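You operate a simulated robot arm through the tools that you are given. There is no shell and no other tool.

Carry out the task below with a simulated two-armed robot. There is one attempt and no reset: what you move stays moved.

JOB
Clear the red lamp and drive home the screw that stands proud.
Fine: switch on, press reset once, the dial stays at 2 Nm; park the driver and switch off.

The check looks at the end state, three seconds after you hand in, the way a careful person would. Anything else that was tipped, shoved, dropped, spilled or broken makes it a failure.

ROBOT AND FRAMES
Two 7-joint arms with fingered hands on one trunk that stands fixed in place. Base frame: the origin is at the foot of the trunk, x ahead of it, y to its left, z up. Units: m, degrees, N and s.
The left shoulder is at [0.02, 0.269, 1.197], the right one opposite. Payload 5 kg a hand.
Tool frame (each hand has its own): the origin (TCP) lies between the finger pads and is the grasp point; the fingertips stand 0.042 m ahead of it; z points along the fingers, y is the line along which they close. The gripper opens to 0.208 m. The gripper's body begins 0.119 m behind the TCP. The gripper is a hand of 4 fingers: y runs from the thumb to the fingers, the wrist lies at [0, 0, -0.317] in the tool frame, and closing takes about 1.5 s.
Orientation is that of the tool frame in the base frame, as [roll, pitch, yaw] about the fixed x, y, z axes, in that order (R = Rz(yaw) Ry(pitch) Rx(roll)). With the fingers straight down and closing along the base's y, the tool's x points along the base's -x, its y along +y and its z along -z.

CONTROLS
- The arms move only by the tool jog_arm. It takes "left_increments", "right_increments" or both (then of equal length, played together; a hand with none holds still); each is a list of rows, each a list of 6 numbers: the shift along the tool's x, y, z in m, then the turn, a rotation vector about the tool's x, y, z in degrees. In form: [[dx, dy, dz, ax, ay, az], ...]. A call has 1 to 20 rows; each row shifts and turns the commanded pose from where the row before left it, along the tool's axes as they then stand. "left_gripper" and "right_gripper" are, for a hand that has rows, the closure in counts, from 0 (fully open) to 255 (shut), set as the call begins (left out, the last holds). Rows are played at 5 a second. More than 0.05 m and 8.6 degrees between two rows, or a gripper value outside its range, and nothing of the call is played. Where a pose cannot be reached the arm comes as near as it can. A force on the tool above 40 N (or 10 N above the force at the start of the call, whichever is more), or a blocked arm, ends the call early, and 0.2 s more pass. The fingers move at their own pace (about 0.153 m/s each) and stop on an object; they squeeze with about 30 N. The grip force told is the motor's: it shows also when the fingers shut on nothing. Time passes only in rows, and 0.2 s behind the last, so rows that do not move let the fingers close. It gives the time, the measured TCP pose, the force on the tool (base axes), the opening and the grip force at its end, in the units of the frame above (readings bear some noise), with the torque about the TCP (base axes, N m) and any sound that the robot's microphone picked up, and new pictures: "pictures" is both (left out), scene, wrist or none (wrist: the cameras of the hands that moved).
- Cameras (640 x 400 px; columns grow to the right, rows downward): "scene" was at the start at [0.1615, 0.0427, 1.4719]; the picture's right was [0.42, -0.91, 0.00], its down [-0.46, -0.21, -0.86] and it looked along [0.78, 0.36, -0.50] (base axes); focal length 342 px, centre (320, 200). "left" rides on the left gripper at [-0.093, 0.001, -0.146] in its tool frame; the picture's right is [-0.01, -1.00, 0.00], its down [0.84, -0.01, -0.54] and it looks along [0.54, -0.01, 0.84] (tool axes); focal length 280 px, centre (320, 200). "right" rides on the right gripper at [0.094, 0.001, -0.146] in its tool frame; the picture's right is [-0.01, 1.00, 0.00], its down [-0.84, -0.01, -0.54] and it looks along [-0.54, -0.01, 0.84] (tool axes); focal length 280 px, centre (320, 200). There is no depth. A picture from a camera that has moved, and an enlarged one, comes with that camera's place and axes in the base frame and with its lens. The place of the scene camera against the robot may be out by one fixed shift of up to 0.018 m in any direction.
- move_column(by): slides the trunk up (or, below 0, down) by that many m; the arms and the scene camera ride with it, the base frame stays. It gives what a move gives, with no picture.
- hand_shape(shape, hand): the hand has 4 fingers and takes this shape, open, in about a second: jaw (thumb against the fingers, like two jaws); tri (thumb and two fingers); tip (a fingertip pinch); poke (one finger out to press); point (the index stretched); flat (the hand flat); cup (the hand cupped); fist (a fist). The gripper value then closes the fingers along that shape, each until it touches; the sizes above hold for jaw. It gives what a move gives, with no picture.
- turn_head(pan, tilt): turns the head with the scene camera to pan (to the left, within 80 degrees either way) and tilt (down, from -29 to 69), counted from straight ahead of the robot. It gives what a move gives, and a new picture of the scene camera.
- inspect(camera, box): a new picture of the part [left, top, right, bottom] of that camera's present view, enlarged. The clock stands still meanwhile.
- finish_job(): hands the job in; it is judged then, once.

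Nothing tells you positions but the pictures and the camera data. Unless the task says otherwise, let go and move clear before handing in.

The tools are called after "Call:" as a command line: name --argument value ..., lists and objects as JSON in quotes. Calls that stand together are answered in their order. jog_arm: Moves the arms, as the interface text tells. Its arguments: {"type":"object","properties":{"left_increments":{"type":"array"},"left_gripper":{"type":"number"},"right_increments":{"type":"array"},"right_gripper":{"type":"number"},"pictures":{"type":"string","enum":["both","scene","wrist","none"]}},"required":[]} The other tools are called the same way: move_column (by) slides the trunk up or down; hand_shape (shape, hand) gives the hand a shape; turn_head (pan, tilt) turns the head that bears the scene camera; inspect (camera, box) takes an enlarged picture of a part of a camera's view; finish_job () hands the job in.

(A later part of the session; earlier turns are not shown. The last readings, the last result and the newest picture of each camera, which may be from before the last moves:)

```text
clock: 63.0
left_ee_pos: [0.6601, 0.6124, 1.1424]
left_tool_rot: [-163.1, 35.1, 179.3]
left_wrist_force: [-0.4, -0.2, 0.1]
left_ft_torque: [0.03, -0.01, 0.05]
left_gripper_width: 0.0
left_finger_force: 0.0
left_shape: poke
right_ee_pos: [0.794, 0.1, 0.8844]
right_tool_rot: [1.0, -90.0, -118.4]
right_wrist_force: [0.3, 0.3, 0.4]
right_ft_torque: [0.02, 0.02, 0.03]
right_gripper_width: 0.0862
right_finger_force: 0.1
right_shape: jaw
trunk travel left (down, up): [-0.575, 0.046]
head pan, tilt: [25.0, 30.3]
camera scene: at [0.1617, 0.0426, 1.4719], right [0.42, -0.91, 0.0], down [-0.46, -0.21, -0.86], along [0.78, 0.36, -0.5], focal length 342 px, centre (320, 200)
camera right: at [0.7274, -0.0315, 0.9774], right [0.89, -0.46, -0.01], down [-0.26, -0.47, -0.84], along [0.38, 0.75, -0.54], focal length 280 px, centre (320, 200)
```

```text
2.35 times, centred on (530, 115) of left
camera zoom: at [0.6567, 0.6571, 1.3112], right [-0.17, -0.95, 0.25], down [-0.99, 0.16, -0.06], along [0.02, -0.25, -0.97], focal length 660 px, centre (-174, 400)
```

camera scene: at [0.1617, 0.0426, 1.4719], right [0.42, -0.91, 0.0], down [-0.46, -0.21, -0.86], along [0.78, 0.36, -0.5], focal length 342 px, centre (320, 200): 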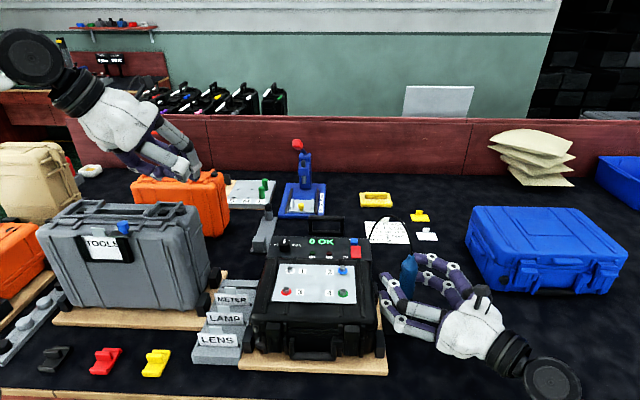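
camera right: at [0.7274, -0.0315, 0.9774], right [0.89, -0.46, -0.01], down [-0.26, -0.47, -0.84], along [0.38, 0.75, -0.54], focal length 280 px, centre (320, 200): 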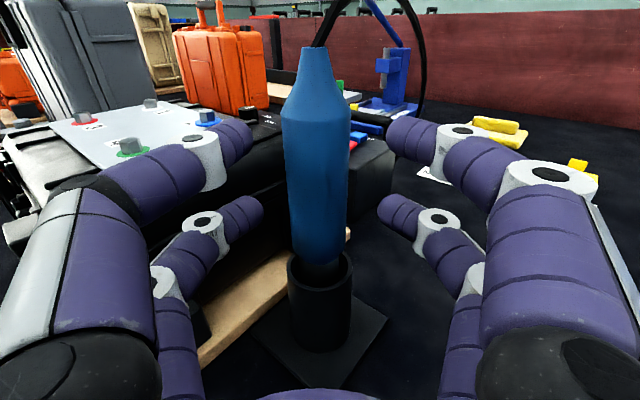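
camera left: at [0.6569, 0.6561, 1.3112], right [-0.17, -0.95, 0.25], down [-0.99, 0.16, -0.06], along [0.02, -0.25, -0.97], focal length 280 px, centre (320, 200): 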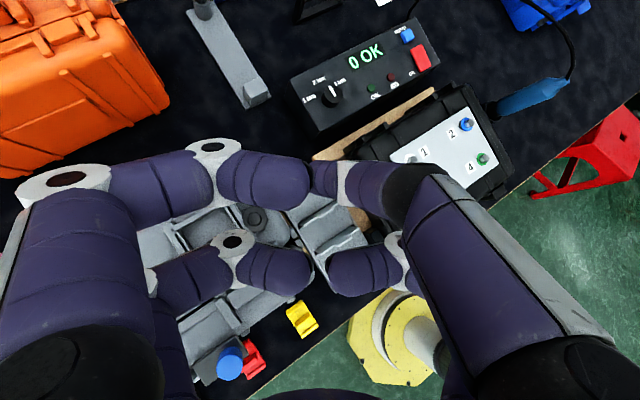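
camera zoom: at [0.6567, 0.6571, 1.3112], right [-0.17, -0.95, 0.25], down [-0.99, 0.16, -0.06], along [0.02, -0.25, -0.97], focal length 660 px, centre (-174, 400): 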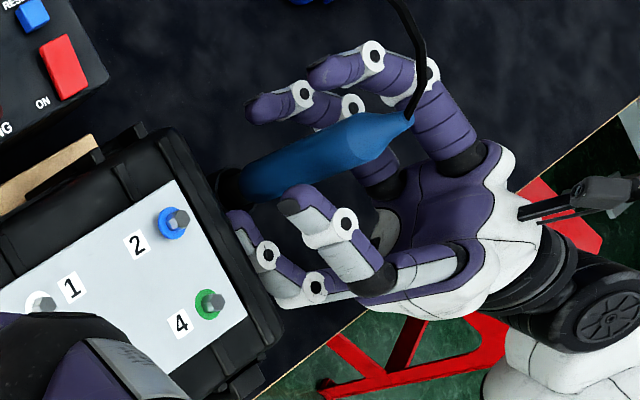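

The driver sits between the finger pairs at the grasp point. I close the hand on it.

Call:
jog_arm --right_increments '[[0, 0, 0, 0, 0, 0], [0, 0, 0, 0, 0, 0], [0, 0, 0, 0, 0, 0], [0, 0, 0, 0, 0, 0], [0, 0, 0, 0, 0, 0], [0, 0, 0, 0, 0, 0], [0, 0, 0, 0, 0, 0], [0, 0, 0, 0, 0, 0]]' --right_gripper 255 --pictures "both"

Call:
inspect --camera "scene" --box '[360, 230, 460, 340]'

Call:
inspect --camera "left" --box '[420, 30, 640, 200]'

```text
clock: 64.8
left_ee_pos: [0.6604, 0.6122, 1.1426]
left_tool_rot: [-163.1, 34.9, 179.3]
left_wrist_force: [-0.7, -0.6, 0.4]
left_ft_torque: [0.02, -0.01, 0.01]
left_gripper_width: 0.0
left_finger_force: 0.0
left_shape: poke
right_ee_pos: [0.7931, 0.0999, 0.8838]
right_tool_rot: [17.5, -90.0, -134.9]
right_wrist_force: [0.7, 0.1, 0.3]
right_ft_torque: [-0.02, -0.01, -0.01]
right_gripper_width: 0.0052
right_finger_force: 30.4
right_shape: jaw
trunk travel left (down, up): [-0.575, 0.046]
head pan, tilt: [25.0, 30.3]
camera scene: at [0.1616, 0.0427, 1.4719], right [0.42, -0.91, 0.0], down [-0.46, -0.21, -0.86], along [0.78, 0.36, -0.5], focal length 342 px, centre (320, 200)
camera right: at [0.7271, -0.0314, 0.9775], right [0.89, -0.46, -0.01], down [-0.26, -0.47, -0.84], along [0.38, 0.75, -0.54], focal length 280 px, centre (320, 200)
```

scene: 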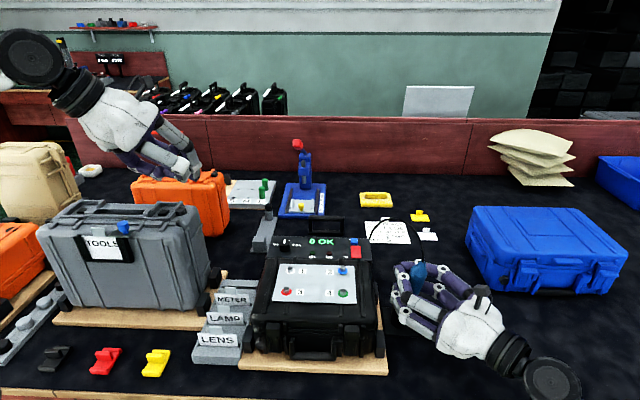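
right: 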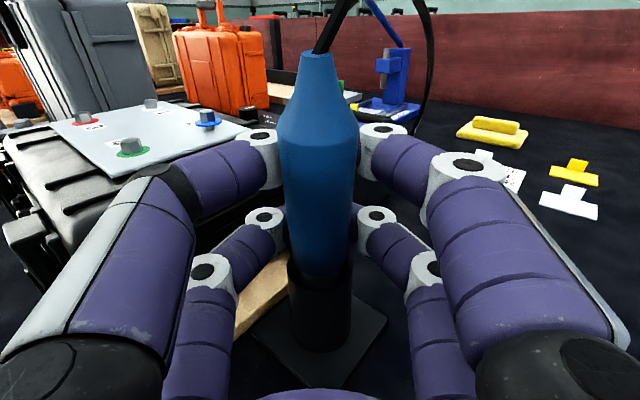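

```text
3.64 times, centred on (410, 285) of scene
camera zoom: at [0.1616, 0.0427, 1.4719], right [0.42, -0.91, 0.0], down [-0.46, -0.21, -0.86], along [0.78, 0.36, -0.5], focal length 1242 px, centre (-7, -109)
```

zoom: 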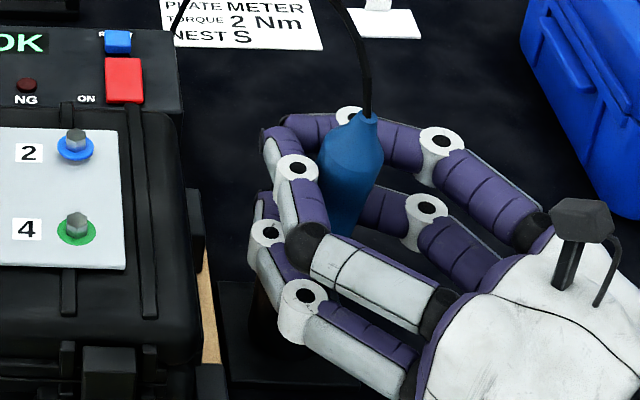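

```text
2.35 times, centred on (530, 115) of left
camera zoom: at [0.6564, 0.6573, 1.3111], right [-0.17, -0.95, 0.25], down [-0.99, 0.16, -0.06], along [0.02, -0.25, -0.97], focal length 660 px, centre (-174, 400)
```

zoom: 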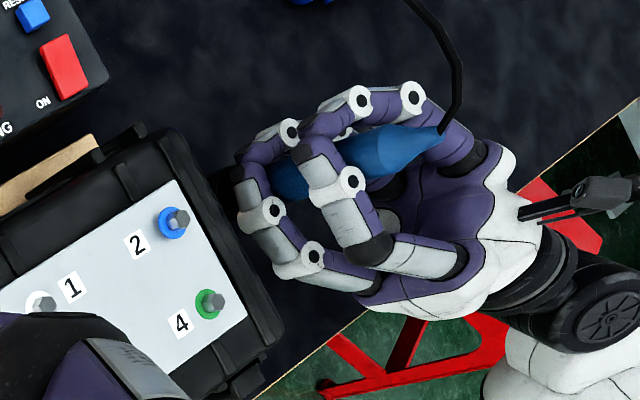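

The fingers wrapped around the driver and pulled its top about 2–3 cm toward the palm, so it now leans. I open again, let it stand back upright, and check.

Call:
jog_arm --right_increments '[[0, 0, 0, 0, 0, 0], [0, 0, 0, 0, 0, 0], [0, 0, 0, 0, 0, 0], [0, 0, 0, 0, 0, 0], [0, 0, 0, 0, 0, 0], [0, 0, 0, 0, 0, 0]]' --right_gripper 150 --pictures "both"

Call:
inspect --camera "scene" --box '[360, 230, 460, 340]'

Call:
inspect --camera "left" --box '[420, 30, 640, 200]'

```text
clock: 66.2
left_ee_pos: [0.6605, 0.6123, 1.1421]
left_tool_rot: [-163.1, 35.1, 179.3]
left_wrist_force: [0.8, -0.2, 0.7]
left_ft_torque: [-0.05, -0.02, -0.02]
left_gripper_width: 0.0
left_finger_force: 0.1
left_shape: poke
right_ee_pos: [0.7929, 0.0988, 0.8833]
right_tool_rot: [-125.1, -90.0, 7.7]
right_wrist_force: [-0.4, 0.2, -1.0]
right_ft_torque: [0.0, 0.0, -0.02]
right_gripper_width: 0.0851
right_finger_force: 0.1
right_shape: jaw
trunk travel left (down, up): [-0.575, 0.046]
head pan, tilt: [25.0, 30.3]
camera scene: at [0.1616, 0.0427, 1.4719], right [0.42, -0.91, 0.0], down [-0.46, -0.21, -0.86], along [0.78, 0.36, -0.5], focal length 342 px, centre (320, 200)
camera right: at [0.7271, -0.0314, 0.9775], right [0.89, -0.46, -0.01], down [-0.26, -0.47, -0.84], along [0.38, 0.75, -0.54], focal length 280 px, centre (320, 200)
```

scene: 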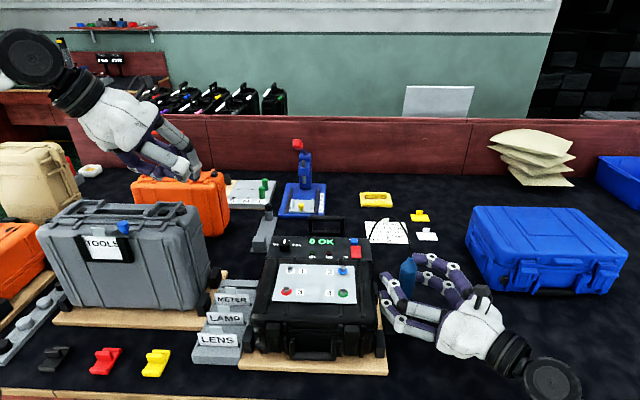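
right: 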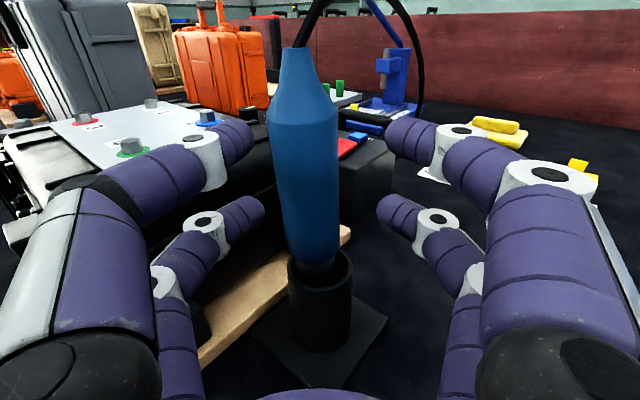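

```text
3.64 times, centred on (410, 285) of scene
camera zoom: at [0.1616, 0.0427, 1.4719], right [0.42, -0.91, 0.0], down [-0.46, -0.21, -0.86], along [0.78, 0.36, -0.5], focal length 1242 px, centre (-7, -109)
```

zoom: 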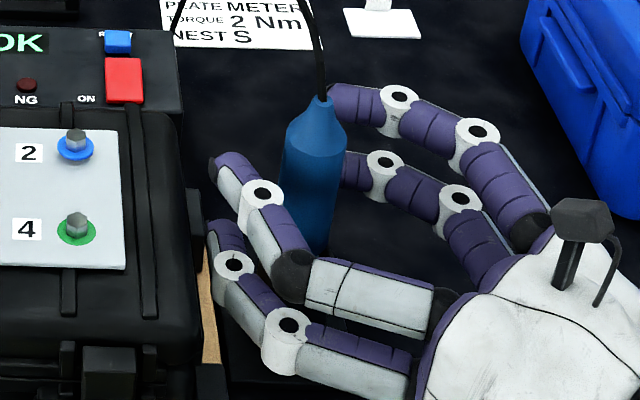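

```text
2.35 times, centred on (530, 115) of left
camera zoom: at [0.6564, 0.6573, 1.3111], right [-0.17, -0.95, 0.25], down [-0.99, 0.16, -0.06], along [0.02, -0.25, -0.97], focal length 660 px, centre (-174, 400)
```

zoom: 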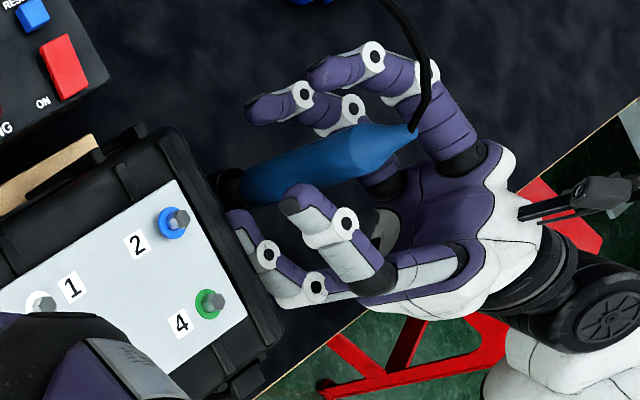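

The jaw's inward-slanting pads pushed the driver toward the palm rather than clamping it, so this grip is poor. I back the hand off, slightly wider, and look at other hand shapes.

Call:
jog_arm --right_increments '[[0, 0, 0, 0, 0, 0], [0, 0, 0, 0, 0, 0], [0, 0.002, -0.01, 0, 0, 0], [0, 0, -0.025, 0, 0, 0], [0, 0, -0.025, 0, 0, 0], [0, 0, -0.03, 0, 0, 0], [0, 0, -0.03, 0, 0, 0], [0, 0, -0.03, 0, 0, 0], [0, 0, 0, 0, 0, 0]]' --right_gripper 134 --pictures "both"

Call:
inspect --camera "scene" --box '[380, 230, 430, 340]'

```text
clock: 68.2
left_ee_pos: [0.6598, 0.6124, 1.1415]
left_tool_rot: [-163.2, 35.0, 179.2]
left_wrist_force: [-0.7, 0.7, 0.1]
left_ft_torque: [-0.03, 0.01, -0.04]
left_gripper_width: 0.0
left_finger_force: 0.0
left_shape: poke
right_ee_pos: [0.7249, -0.0328, 0.8852]
right_tool_rot: [172.7, -89.9, 69.9]
right_wrist_force: [0.0, -0.7, 0.3]
right_ft_torque: [0.01, 0.02, 0.0]
right_gripper_width: 0.0983
right_finger_force: 0.0
right_shape: jaw
trunk travel left (down, up): [-0.575, 0.046]
head pan, tilt: [25.0, 30.3]
camera scene: at [0.1614, 0.0427, 1.4719], right [0.42, -0.91, 0.0], down [-0.46, -0.21, -0.86], along [0.78, 0.36, -0.5], focal length 342 px, centre (320, 200)
camera right: at [0.6591, -0.1644, 0.9782], right [0.89, -0.46, -0.01], down [-0.26, -0.47, -0.84], along [0.38, 0.75, -0.54], focal length 280 px, centre (320, 200)
```

scene: 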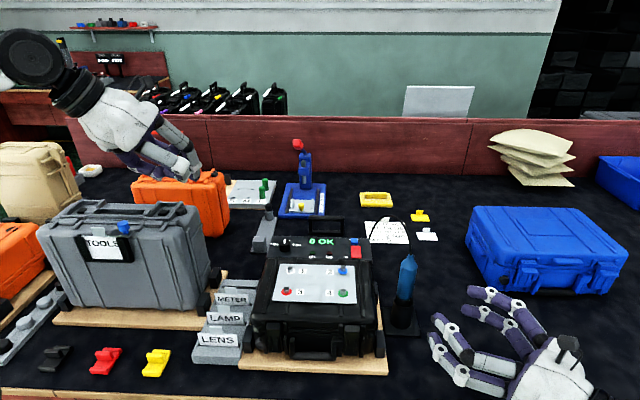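
right: 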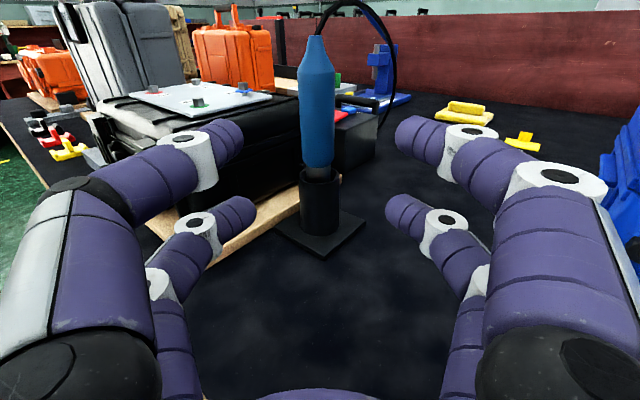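

```text
3.64 times, centred on (405, 285) of scene
camera zoom: at [0.1614, 0.0427, 1.4719], right [0.42, -0.91, 0.0], down [-0.46, -0.21, -0.86], along [0.78, 0.36, -0.5], focal length 1242 px, centre (11, -109)
```

zoom: 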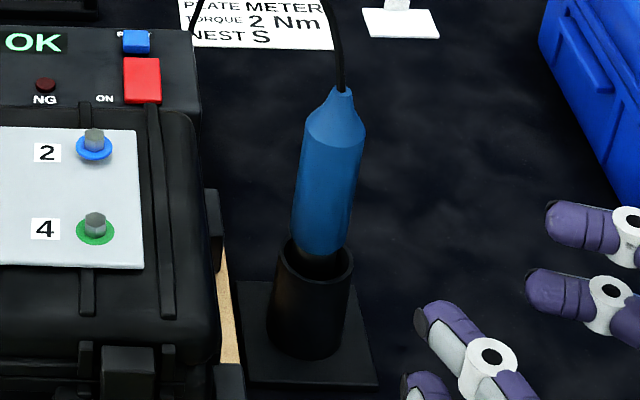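

The driver is back upright in its holster. I try the "tri" shape in free space and look.

Call:
hand_shape --shape "tri" --hand "right"

Call:
inspect --camera "right" --box '[0, 0, 640, 400]'

Call:
inspect --camera "scene" --box '[400, 260, 640, 400]'

```text
clock: 69.1
left_ee_pos: [0.6594, 0.6119, 1.1436]
left_tool_rot: [-163.1, 35.0, 179.3]
left_wrist_force: [-0.1, 1.2, 0.8]
left_ft_torque: [-0.02, 0.01, -0.04]
left_gripper_width: 0.0
left_finger_force: 0.1
left_shape: poke
right_ee_pos: [0.7256, -0.033, 0.884]
right_tool_rot: [95.6, -90.0, 146.8]
right_wrist_force: [0.0, 0.0, -0.4]
right_ft_torque: [-0.01, 0.0, 0.0]
right_gripper_width: 0.2078
right_finger_force: 0.1
right_shape: tri
trunk travel left (down, up): [-0.575, 0.046]
head pan, tilt: [25.0, 30.3]
```

```text
1.00 times, centred on (320, 200) of right (not enlarged: the box is as wide or as high as the picture)
camera zoom: at [0.6594, -0.1644, 0.978], right [0.89, -0.46, -0.01], down [-0.26, -0.47, -0.84], along [0.38, 0.75, -0.54], focal length 280 px, centre (320, 200)
```

zoom: 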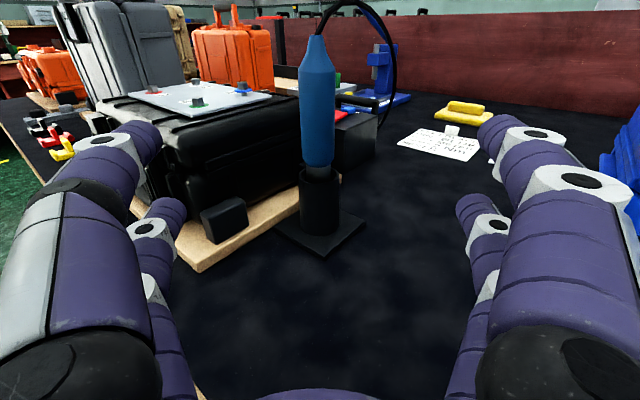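

```text
2.67 times, centred on (520, 330) of scene
camera zoom: at [0.1616, 0.0427, 1.4719], right [0.42, -0.91, 0.0], down [-0.46, -0.21, -0.86], along [0.78, 0.36, -0.5], focal length 911 px, centre (-213, -147)
```

zoom: 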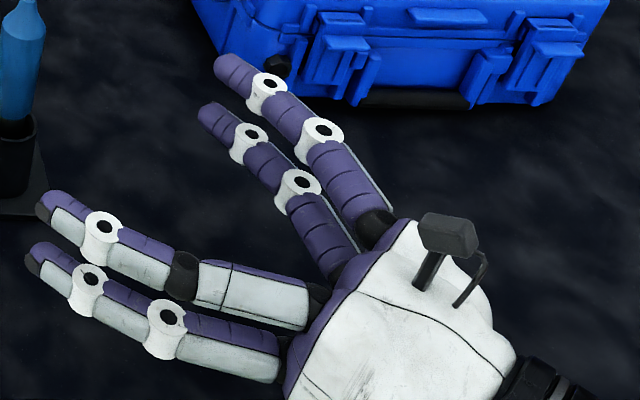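

Call:
jog_arm --right_increments '[[0, 0, 0, 0, 0, 0], [0, 0, 0, 0, 0, 0], [0, 0, 0, 0, 0, 0], [0, 0, 0, 0, 0, 0]]' --right_gripper 190 --pictures "wrist"

Call:
inspect --camera "scene" --box '[400, 260, 640, 400]'

Call:
inspect --camera "left" --box '[440, 0, 640, 200]'

```text
clock: 70.1
left_ee_pos: [0.6603, 0.6115, 1.1418]
left_tool_rot: [-163.0, 35.0, 179.2]
left_wrist_force: [1.1, 0.2, -0.3]
left_ft_torque: [0.0, 0.01, 0.01]
left_gripper_width: 0.0
left_finger_force: 0.1
left_shape: poke
right_ee_pos: [0.7252, -0.0338, 0.885]
right_tool_rot: [114.9, -90.0, 127.5]
right_wrist_force: [-0.3, 0.0, -0.1]
right_ft_torque: [0.04, 0.01, 0.01]
right_gripper_width: 0.0537
right_finger_force: 0.1
right_shape: tri
trunk travel left (down, up): [-0.575, 0.046]
head pan, tilt: [25.0, 30.3]
camera right: at [0.6594, -0.1643, 0.978], right [0.89, -0.46, -0.01], down [-0.26, -0.47, -0.84], along [0.38, 0.75, -0.54], focal length 280 px, centre (320, 200)
```

right: 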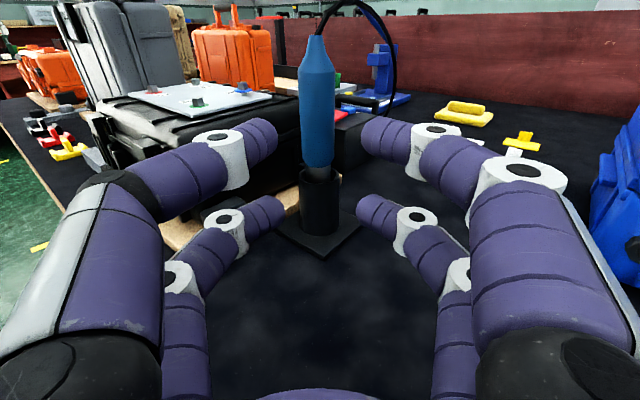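

```text
2.67 times, centred on (520, 330) of scene
camera zoom: at [0.1616, 0.0427, 1.4719], right [0.42, -0.91, 0.0], down [-0.46, -0.21, -0.86], along [0.78, 0.36, -0.5], focal length 911 px, centre (-213, -147)
```

zoom: 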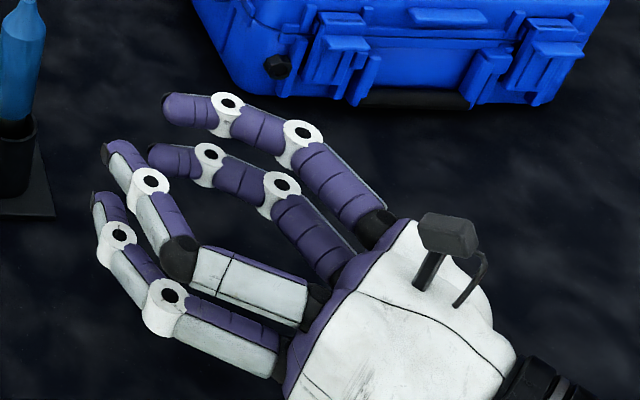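

```text
2.00 times, centred on (540, 100) of left
camera zoom: at [0.6564, 0.6573, 1.3112], right [-0.17, -0.95, 0.25], down [-0.99, 0.16, -0.06], along [0.02, -0.25, -0.97], focal length 561 px, centre (-120, 400)
```

zoom: 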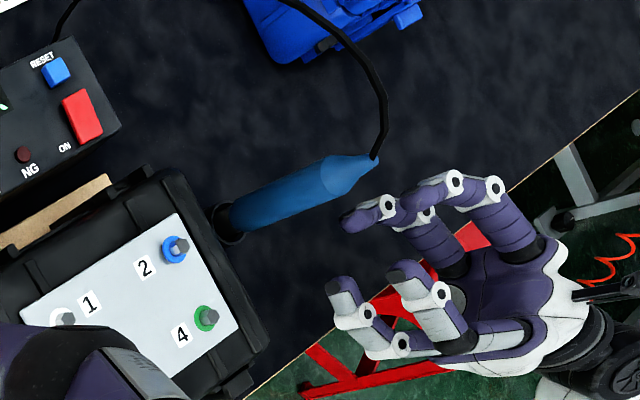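

"Tri" closes like "jaw", with slanting pads. I look at "tip" (fingertip pinch).

Call:
hand_shape --shape "tip" --hand "right"

Call:
inspect --camera "right" --box '[0, 0, 640, 400]'

Call:
inspect --camera "scene" --box '[400, 260, 640, 400]'

Call:
jog_arm --right_increments '[[0, 0, 0, 0, 0, 0], [0, 0, 0, 0, 0, 0], [0, 0, 0, 0, 0, 0], [0, 0, 0, 0, 0, 0]]' --right_gripper 190 --pictures "wrist"

Call:
inspect --camera "scene" --box '[400, 260, 640, 400]'

Call:
inspect --camera "left" --box '[440, 0, 640, 200]'

```text
clock: 71.0
left_ee_pos: [0.6594, 0.6121, 1.1434]
left_tool_rot: [-163.2, 35.0, 179.3]
left_wrist_force: [0.9, 1.4, -0.3]
left_ft_torque: [-0.02, -0.01, 0.01]
left_gripper_width: 0.0
left_finger_force: 0.1
left_shape: poke
right_ee_pos: [0.7244, -0.0325, 0.8848]
right_tool_rot: [125.8, -89.9, 116.7]
right_wrist_force: [-0.7, 0.3, -0.5]
right_ft_torque: [-0.04, 0.0, 0.02]
right_gripper_width: 0.2079
right_finger_force: 0.0
right_shape: tip
trunk travel left (down, up): [-0.575, 0.046]
head pan, tilt: [25.0, 30.3]
```

```text
1.00 times, centred on (320, 200) of right (not enlarged: the box is as wide or as high as the picture)
camera zoom: at [0.6594, -0.1643, 0.978], right [0.89, -0.46, -0.01], down [-0.26, -0.47, -0.84], along [0.38, 0.75, -0.54], focal length 280 px, centre (320, 200)
```

zoom: 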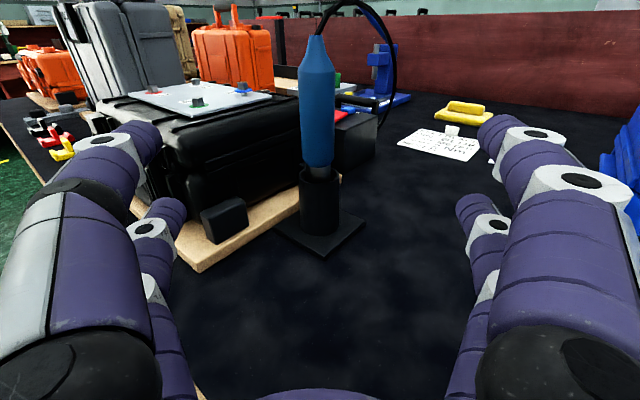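

```text
2.67 times, centred on (520, 330) of scene
camera zoom: at [0.1616, 0.0427, 1.4719], right [0.42, -0.91, 0.0], down [-0.46, -0.21, -0.86], along [0.78, 0.36, -0.5], focal length 911 px, centre (-213, -147)
```

zoom: 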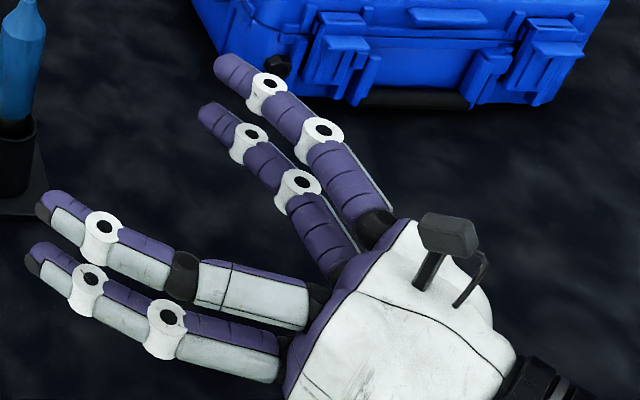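

```text
clock: 72.0
left_ee_pos: [0.6592, 0.6121, 1.1433]
left_tool_rot: [-163.0, 34.9, 179.3]
left_wrist_force: [-0.1, 0.0, 0.5]
left_ft_torque: [0.01, 0.0, -0.01]
left_gripper_width: 0.0004
left_finger_force: 0.1
left_shape: poke
right_ee_pos: [0.7257, -0.0343, 0.8844]
right_tool_rot: [94.1, -89.9, 148.4]
right_wrist_force: [0.0, 0.1, 0.3]
right_ft_torque: [0.02, -0.01, 0.01]
right_gripper_width: 0.0535
right_finger_force: 0.1
right_shape: tip
trunk travel left (down, up): [-0.575, 0.046]
head pan, tilt: [25.0, 30.3]
camera right: at [0.6594, -0.1643, 0.978], right [0.89, -0.46, -0.01], down [-0.26, -0.47, -0.84], along [0.38, 0.75, -0.54], focal length 280 px, centre (320, 200)
```

right: 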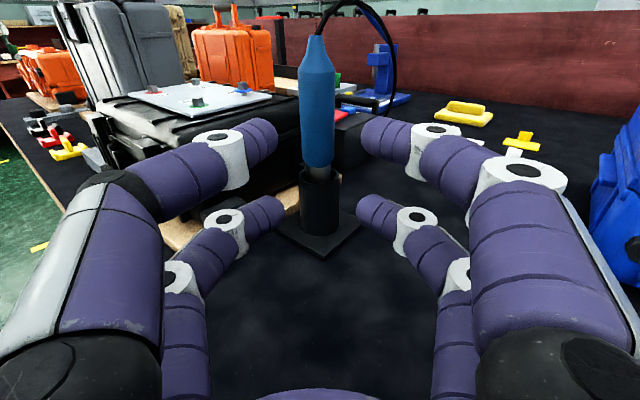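

```text
2.67 times, centred on (520, 330) of scene
camera zoom: at [0.1616, 0.0427, 1.4719], right [0.42, -0.91, 0.0], down [-0.46, -0.21, -0.86], along [0.78, 0.36, -0.5], focal length 911 px, centre (-213, -147)
```

zoom: 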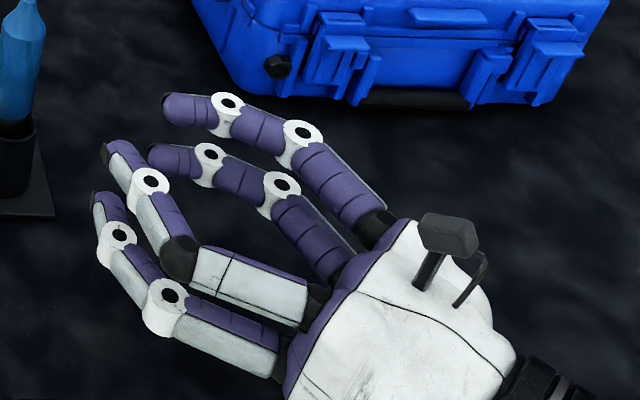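

```text
2.00 times, centred on (540, 100) of left
camera zoom: at [0.6564, 0.6573, 1.3111], right [-0.17, -0.95, 0.25], down [-0.99, 0.16, -0.06], along [0.02, -0.25, -0.97], focal length 561 px, centre (-120, 400)
```

zoom: 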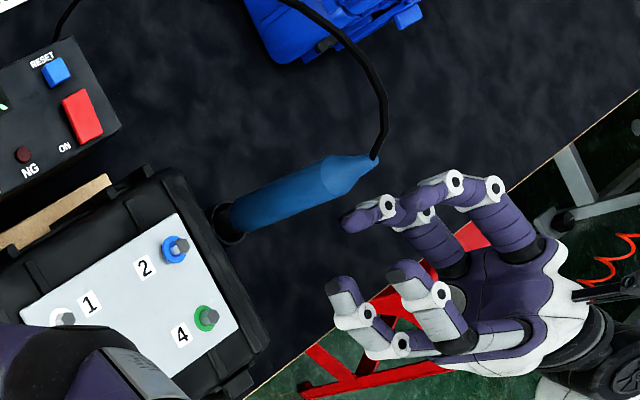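

"Tip" closes the same way. The pads slant, but the rounded fingertips themselves face each other, so I'll pinch the driver with the tips: driver axis about 3 cm ahead of the TCP. I go back to "jaw", pre-close, and advance to that spot.

Call:
hand_shape --shape "jaw" --hand "right"

Call:
jog_arm --right_increments '[[0, 0, 0, 0, 0, 0], [0, 0, 0, 0, 0, 0], [0, 0, 0, 0, 0, 0], [0, -0.0005, 0.028, 0, 0, 0], [0, -0.0005, 0.028, 0, 0, 0], [0, -0.0005, 0.028, 0, 0, 0], [0, 0, 0, 0, 0, 0]]' --right_gripper 150 --pictures "wrist"

Call:
inspect --camera "right" --box '[200, 40, 440, 300]'

Call:
inspect --camera "left" --box '[460, 30, 620, 160]'

```text
clock: 72.9
left_ee_pos: [0.6606, 0.6122, 1.1428]
left_tool_rot: [-163.0, 35.0, 179.4]
left_wrist_force: [0.0, -0.3, 0.8]
left_ft_torque: [-0.01, 0.02, -0.04]
left_gripper_width: 0.0
left_finger_force: 0.0
left_shape: poke
right_ee_pos: [0.7254, -0.0342, 0.8839]
right_tool_rot: [107.4, -89.9, 135.1]
right_wrist_force: [-0.4, 0.1, 0.3]
right_ft_torque: [-0.02, 0.01, 0.01]
right_gripper_width: 0.2081
right_finger_force: 0.0
right_shape: jaw
trunk travel left (down, up): [-0.575, 0.046]
head pan, tilt: [25.0, 30.3]
```

```text
clock: 74.5
left_ee_pos: [0.6598, 0.6126, 1.1435]
left_tool_rot: [-163.1, 35.0, 179.4]
left_wrist_force: [0.2, -0.7, 0.2]
left_ft_torque: [0.02, 0.03, -0.03]
left_gripper_width: 0.0001
left_finger_force: 0.0
left_shape: poke
right_ee_pos: [0.7636, 0.0407, 0.8848]
right_tool_rot: [170.3, -90.0, 72.4]
right_wrist_force: [-0.2, 0.2, 0.0]
right_ft_torque: [0.07, 0.03, 0.02]
right_gripper_width: 0.0861
right_finger_force: 0.1
right_shape: jaw
trunk travel left (down, up): [-0.575, 0.046]
head pan, tilt: [25.0, 30.3]
camera right: at [0.698, -0.0903, 0.9777], right [0.89, -0.46, -0.01], down [-0.26, -0.47, -0.84], along [0.38, 0.75, -0.54], focal length 280 px, centre (320, 200)
```

right: 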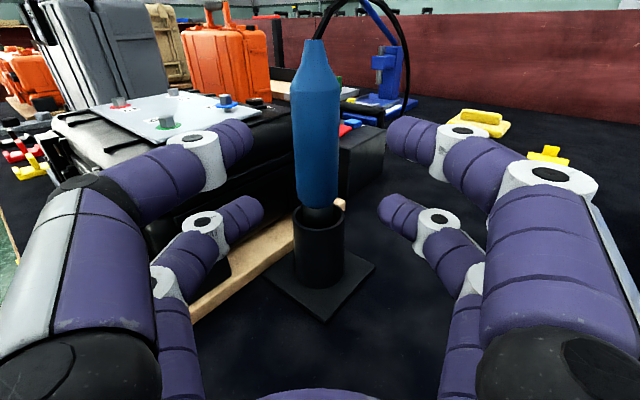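

```text
1.54 times, centred on (320, 170) of right
camera zoom: at [0.698, -0.0903, 0.9777], right [0.89, -0.46, -0.01], down [-0.26, -0.47, -0.84], along [0.38, 0.75, -0.54], focal length 431 px, centre (320, 246)
```

zoom: 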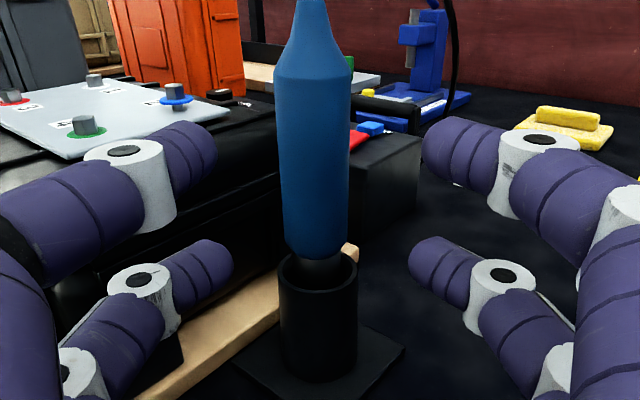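

```text
3.08 times, centred on (540, 95) of left
camera zoom: at [0.6568, 0.6572, 1.3111], right [-0.17, -0.95, 0.25], down [-0.99, 0.16, -0.06], along [0.02, -0.25, -0.97], focal length 863 px, centre (-357, 523)
```

zoom: 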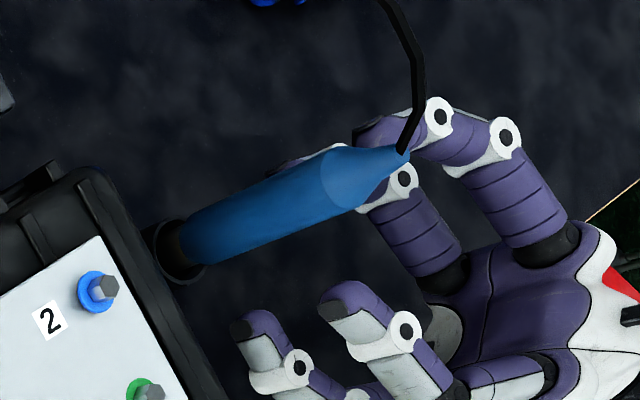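

Driver is centred. I advance 3.5 cm so the fingertips stand beside it, then look before closing.

Call:
jog_arm --right_increments '[[0, -0.0005, 0.017, 0, 0, 0], [0, -0.0005, 0.0175, 0, 0, 0], [0, 0, 0, 0, 0, 0], [0, 0, 0, 0, 0, 0]]' --right_gripper 175 --pictures "wrist"

Call:
inspect --camera "right" --box '[200, 40, 440, 300]'

Call:
inspect --camera "left" --box '[460, 30, 620, 160]'

Call:
inspect --camera "scene" --box '[370, 230, 450, 330]'

```text
clock: 75.5
left_ee_pos: [0.6588, 0.6123, 1.1411]
left_tool_rot: [-163.1, 35.0, 179.4]
left_wrist_force: [-0.5, -0.1, 0.3]
left_ft_torque: [0.04, -0.03, 0.02]
left_gripper_width: 0.0
left_finger_force: 0.0
left_shape: poke
right_ee_pos: [0.775, 0.0729, 0.8852]
right_tool_rot: [43.5, -90.0, -161.0]
right_wrist_force: [-0.5, 0.3, -0.4]
right_ft_torque: [0.01, 0.0, 0.0]
right_gripper_width: 0.0658
right_finger_force: 0.0
right_shape: jaw
trunk travel left (down, up): [-0.575, 0.046]
head pan, tilt: [25.0, 30.3]
camera right: at [0.7092, -0.058, 0.9781], right [0.89, -0.46, -0.01], down [-0.26, -0.47, -0.84], along [0.38, 0.75, -0.54], focal length 280 px, centre (320, 200)
```

right: 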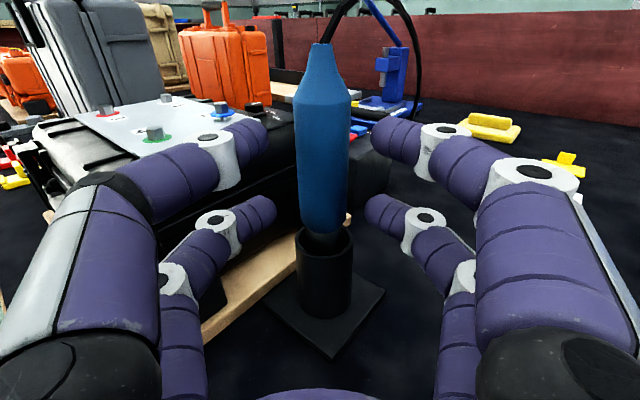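

```text
1.54 times, centred on (320, 170) of right
camera zoom: at [0.7092, -0.058, 0.9781], right [0.89, -0.46, -0.01], down [-0.26, -0.47, -0.84], along [0.38, 0.75, -0.54], focal length 431 px, centre (320, 246)
```

zoom: 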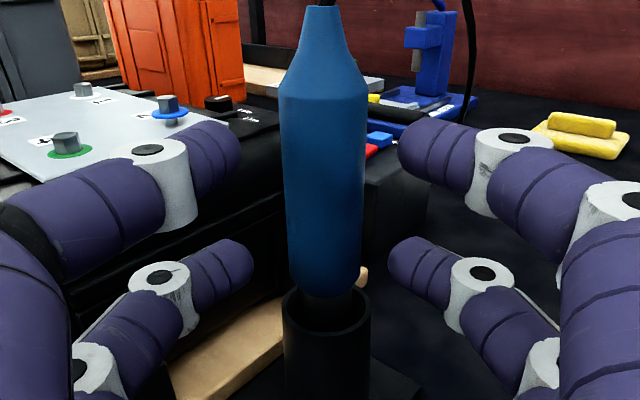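

```text
3.08 times, centred on (540, 95) of left
camera zoom: at [0.6563, 0.6574, 1.3112], right [-0.17, -0.95, 0.25], down [-0.99, 0.16, -0.06], along [0.02, -0.25, -0.97], focal length 863 px, centre (-357, 523)
```

zoom: 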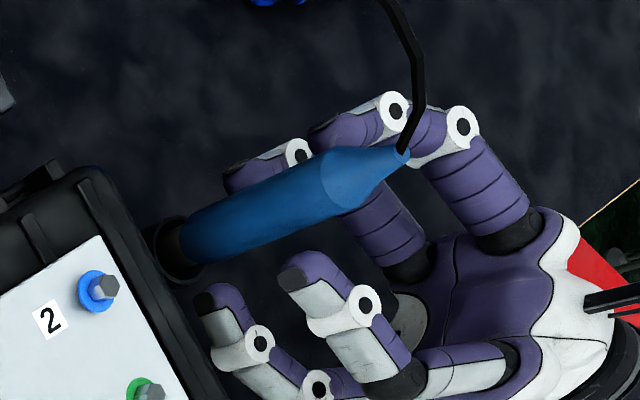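

```text
4.00 times, centred on (410, 280) of scene
camera zoom: at [0.1614, 0.0427, 1.4719], right [0.42, -0.91, 0.0], down [-0.46, -0.21, -0.86], along [0.78, 0.36, -0.5], focal length 1366 px, centre (-40, -120)
```

zoom: 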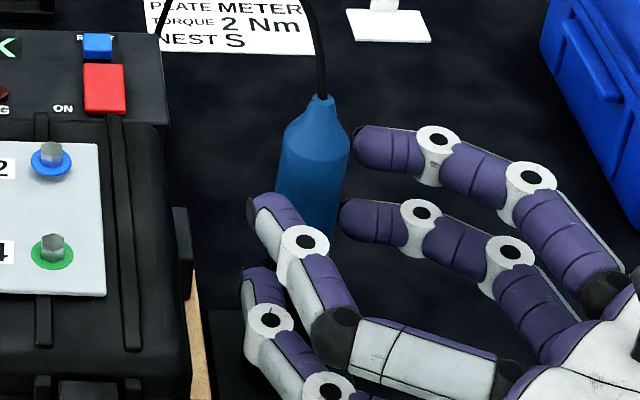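

The tips flank the driver at its axis. I close the hand.

Call:
jog_arm --right_increments '[[0, 0, 0, 0, 0, 0], [0, 0, 0, 0, 0, 0], [0, 0, 0, 0, 0, 0], [0, 0, 0, 0, 0, 0], [0, 0, 0, 0, 0, 0]]' --right_gripper 255 --pictures "wrist"

Call:
inspect --camera "left" --box '[460, 30, 620, 160]'

Call:
inspect --camera "scene" --box '[370, 230, 450, 330]'

```text
clock: 76.7
left_ee_pos: [0.6599, 0.6131, 1.1418]
left_tool_rot: [-163.0, 35.0, 179.4]
left_wrist_force: [-0.9, 0.6, -0.5]
left_ft_torque: [0.02, -0.02, 0.0]
left_gripper_width: 0.0001
left_finger_force: 0.0
left_shape: poke
right_ee_pos: [0.776, 0.0732, 0.8847]
right_tool_rot: [26.7, -89.9, -144.1]
right_wrist_force: [0.6, -0.2, 0.3]
right_ft_torque: [0.03, -0.07, -0.06]
right_gripper_width: 0.0256
right_finger_force: 30.5
right_shape: jaw
trunk travel left (down, up): [-0.575, 0.046]
head pan, tilt: [25.0, 30.3]
camera right: at [0.7092, -0.0582, 0.978], right [0.89, -0.46, -0.01], down [-0.26, -0.47, -0.84], along [0.38, 0.75, -0.54], focal length 280 px, centre (320, 200)
```

right: 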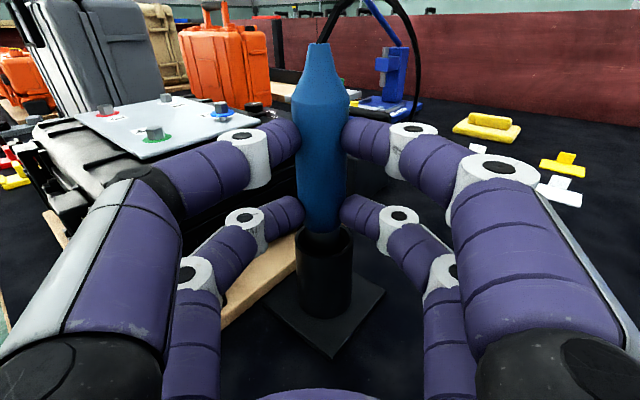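

```text
3.08 times, centred on (540, 95) of left
camera zoom: at [0.6565, 0.6573, 1.3111], right [-0.17, -0.95, 0.25], down [-0.99, 0.16, -0.06], along [0.02, -0.25, -0.97], focal length 863 px, centre (-357, 523)
```

zoom: 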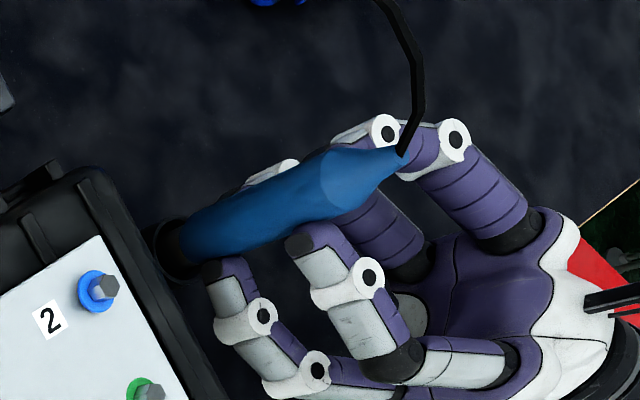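

```text
4.00 times, centred on (410, 280) of scene
camera zoom: at [0.1616, 0.0427, 1.4719], right [0.42, -0.91, 0.0], down [-0.46, -0.21, -0.86], along [0.78, 0.36, -0.5], focal length 1366 px, centre (-40, -120)
```

zoom: 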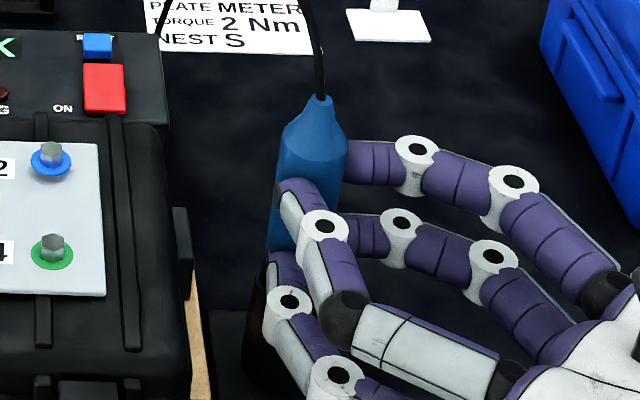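

Now the four fingertips clamp the driver firmly at 30 N and it stays vertical. I test with a 2 cm lift.

Call:
jog_arm --right_increments '[[0, 0, 0, 0, 0, 0], [0, 0, 0, 0, 0, 0], [0.005, 0, 0, 0, 0, 0], [0.005, 0, 0, 0, 0, 0], [0.01, 0, 0, 0, 0, 0], [0, 0, 0, 0, 0, 0]]' --pictures "wrist"

Call:
inspect --camera "scene" --box '[370, 220, 450, 340]'

Call:
inspect --camera "left" --box '[460, 30, 620, 160]'

```text
clock: 78.1
left_ee_pos: [0.6607, 0.6126, 1.1416]
left_tool_rot: [-163.1, 35.0, 179.4]
left_wrist_force: [0.4, -1.2, 0.0]
left_ft_torque: [-0.01, 0.02, -0.01]
left_gripper_width: 0.0001
left_finger_force: 0.0
left_shape: poke
right_ee_pos: [0.775, 0.0727, 0.9046]
right_tool_rot: [45.3, -89.9, -162.7]
right_wrist_force: [0.8, 1.0, -3.4]
right_ft_torque: [-0.15, 0.09, 0.03]
right_gripper_width: 0.0253
right_finger_force: 29.9
right_shape: jaw
trunk travel left (down, up): [-0.575, 0.046]
head pan, tilt: [25.0, 30.3]
camera right: at [0.7099, -0.0577, 0.9972], right [0.89, -0.46, -0.02], down [-0.26, -0.47, -0.84], along [0.38, 0.75, -0.54], focal length 280 px, centre (320, 200)
```

right: 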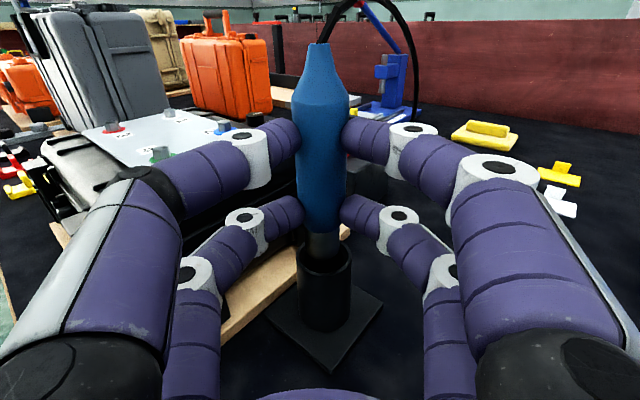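

```text
3.33 times, centred on (410, 280) of scene
camera zoom: at [0.1619, 0.0427, 1.4718], right [0.42, -0.91, 0.0], down [-0.46, -0.21, -0.86], along [0.78, 0.36, -0.5], focal length 1139 px, centre (20, -67)
```

zoom: 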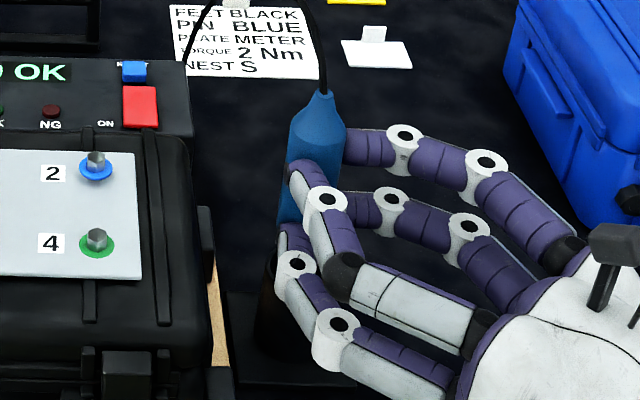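

```text
3.08 times, centred on (540, 95) of left
camera zoom: at [0.6567, 0.6573, 1.3109], right [-0.17, -0.95, 0.25], down [-0.99, 0.16, -0.06], along [0.02, -0.25, -0.97], focal length 863 px, centre (-357, 523)
```

zoom: 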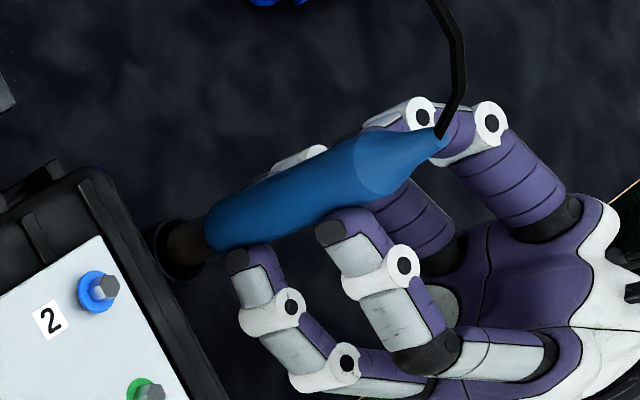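

The driver follows smoothly and the holster stays put. I lift further until the bit clears the holster.

Call:
jog_arm --right_increments '[[0.015, 0, 0, 0, 0, 0], [0.015, 0, 0, 0, 0, 0], [0.015, 0, 0, 0, 0, 0], [0.015, 0, 0, 0, 0, 0], [0.015, 0, 0, 0, 0, 0], [0, 0, 0, 0, 0, 0]]' --pictures "both"

Call:
inspect --camera "scene" --box '[370, 190, 450, 340]'

Call:
inspect --camera "right" --box '[220, 150, 420, 400]'

```text
clock: 79.5
left_ee_pos: [0.6602, 0.6111, 1.142]
left_tool_rot: [-163.2, 35.0, 179.3]
left_wrist_force: [-0.9, 0.3, -0.4]
left_ft_torque: [-0.01, 0.0, -0.01]
left_gripper_width: 0.0
left_finger_force: 0.1
left_shape: poke
right_ee_pos: [0.7772, 0.0728, 0.979]
right_tool_rot: [-120.1, -90.0, 2.7]
right_wrist_force: [-0.4, 0.0, -2.7]
right_ft_torque: [-0.14, 0.06, 0.02]
right_gripper_width: 0.0254
right_finger_force: 30.3
right_shape: jaw
trunk travel left (down, up): [-0.575, 0.046]
head pan, tilt: [25.0, 30.3]
camera scene: at [0.1619, 0.0427, 1.4718], right [0.42, -0.91, 0.0], down [-0.46, -0.21, -0.86], along [0.78, 0.36, -0.5], focal length 342 px, centre (320, 200)
camera right: at [0.711, -0.0585, 1.0716], right [0.89, -0.46, -0.02], down [-0.26, -0.47, -0.84], along [0.38, 0.75, -0.54], focal length 280 px, centre (320, 200)
```

scene: 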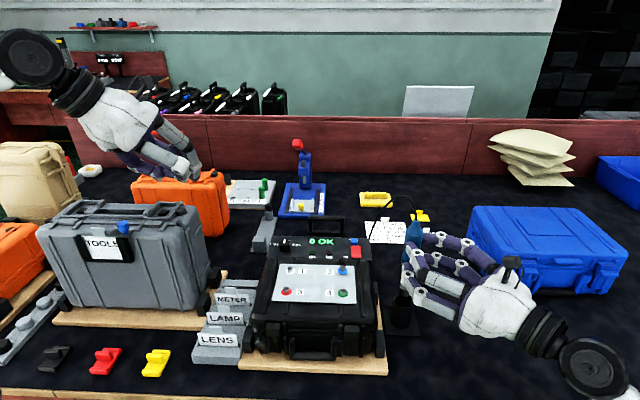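
right: 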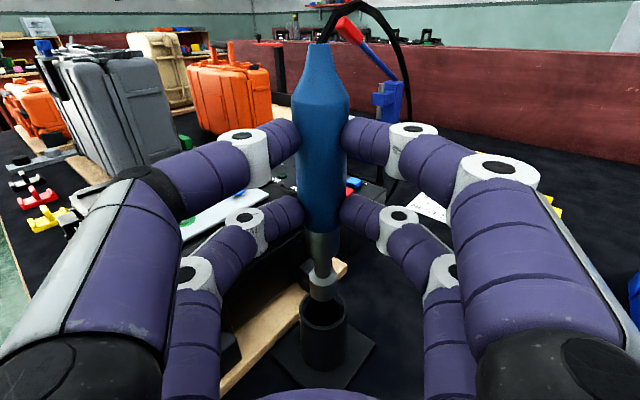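

```text
2.67 times, centred on (410, 265) of scene
camera zoom: at [0.1619, 0.0427, 1.4718], right [0.42, -0.91, 0.0], down [-0.46, -0.21, -0.86], along [0.78, 0.36, -0.5], focal length 911 px, centre (80, 27)
```

zoom: 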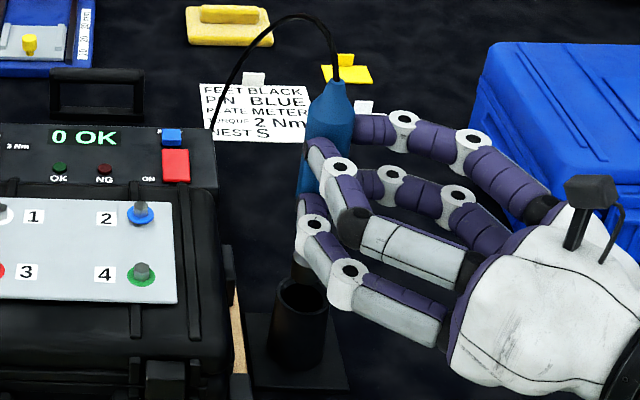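

```text
1.60 times, centred on (320, 275) of right
camera zoom: at [0.711, -0.0585, 1.0716], right [0.89, -0.46, -0.02], down [-0.26, -0.47, -0.84], along [0.38, 0.75, -0.54], focal length 449 px, centre (320, 80)
```

zoom: 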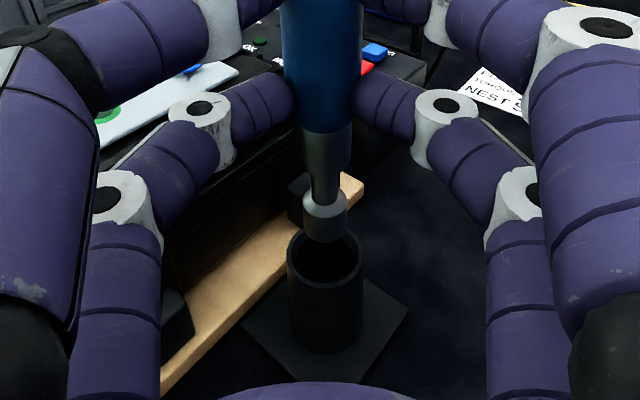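

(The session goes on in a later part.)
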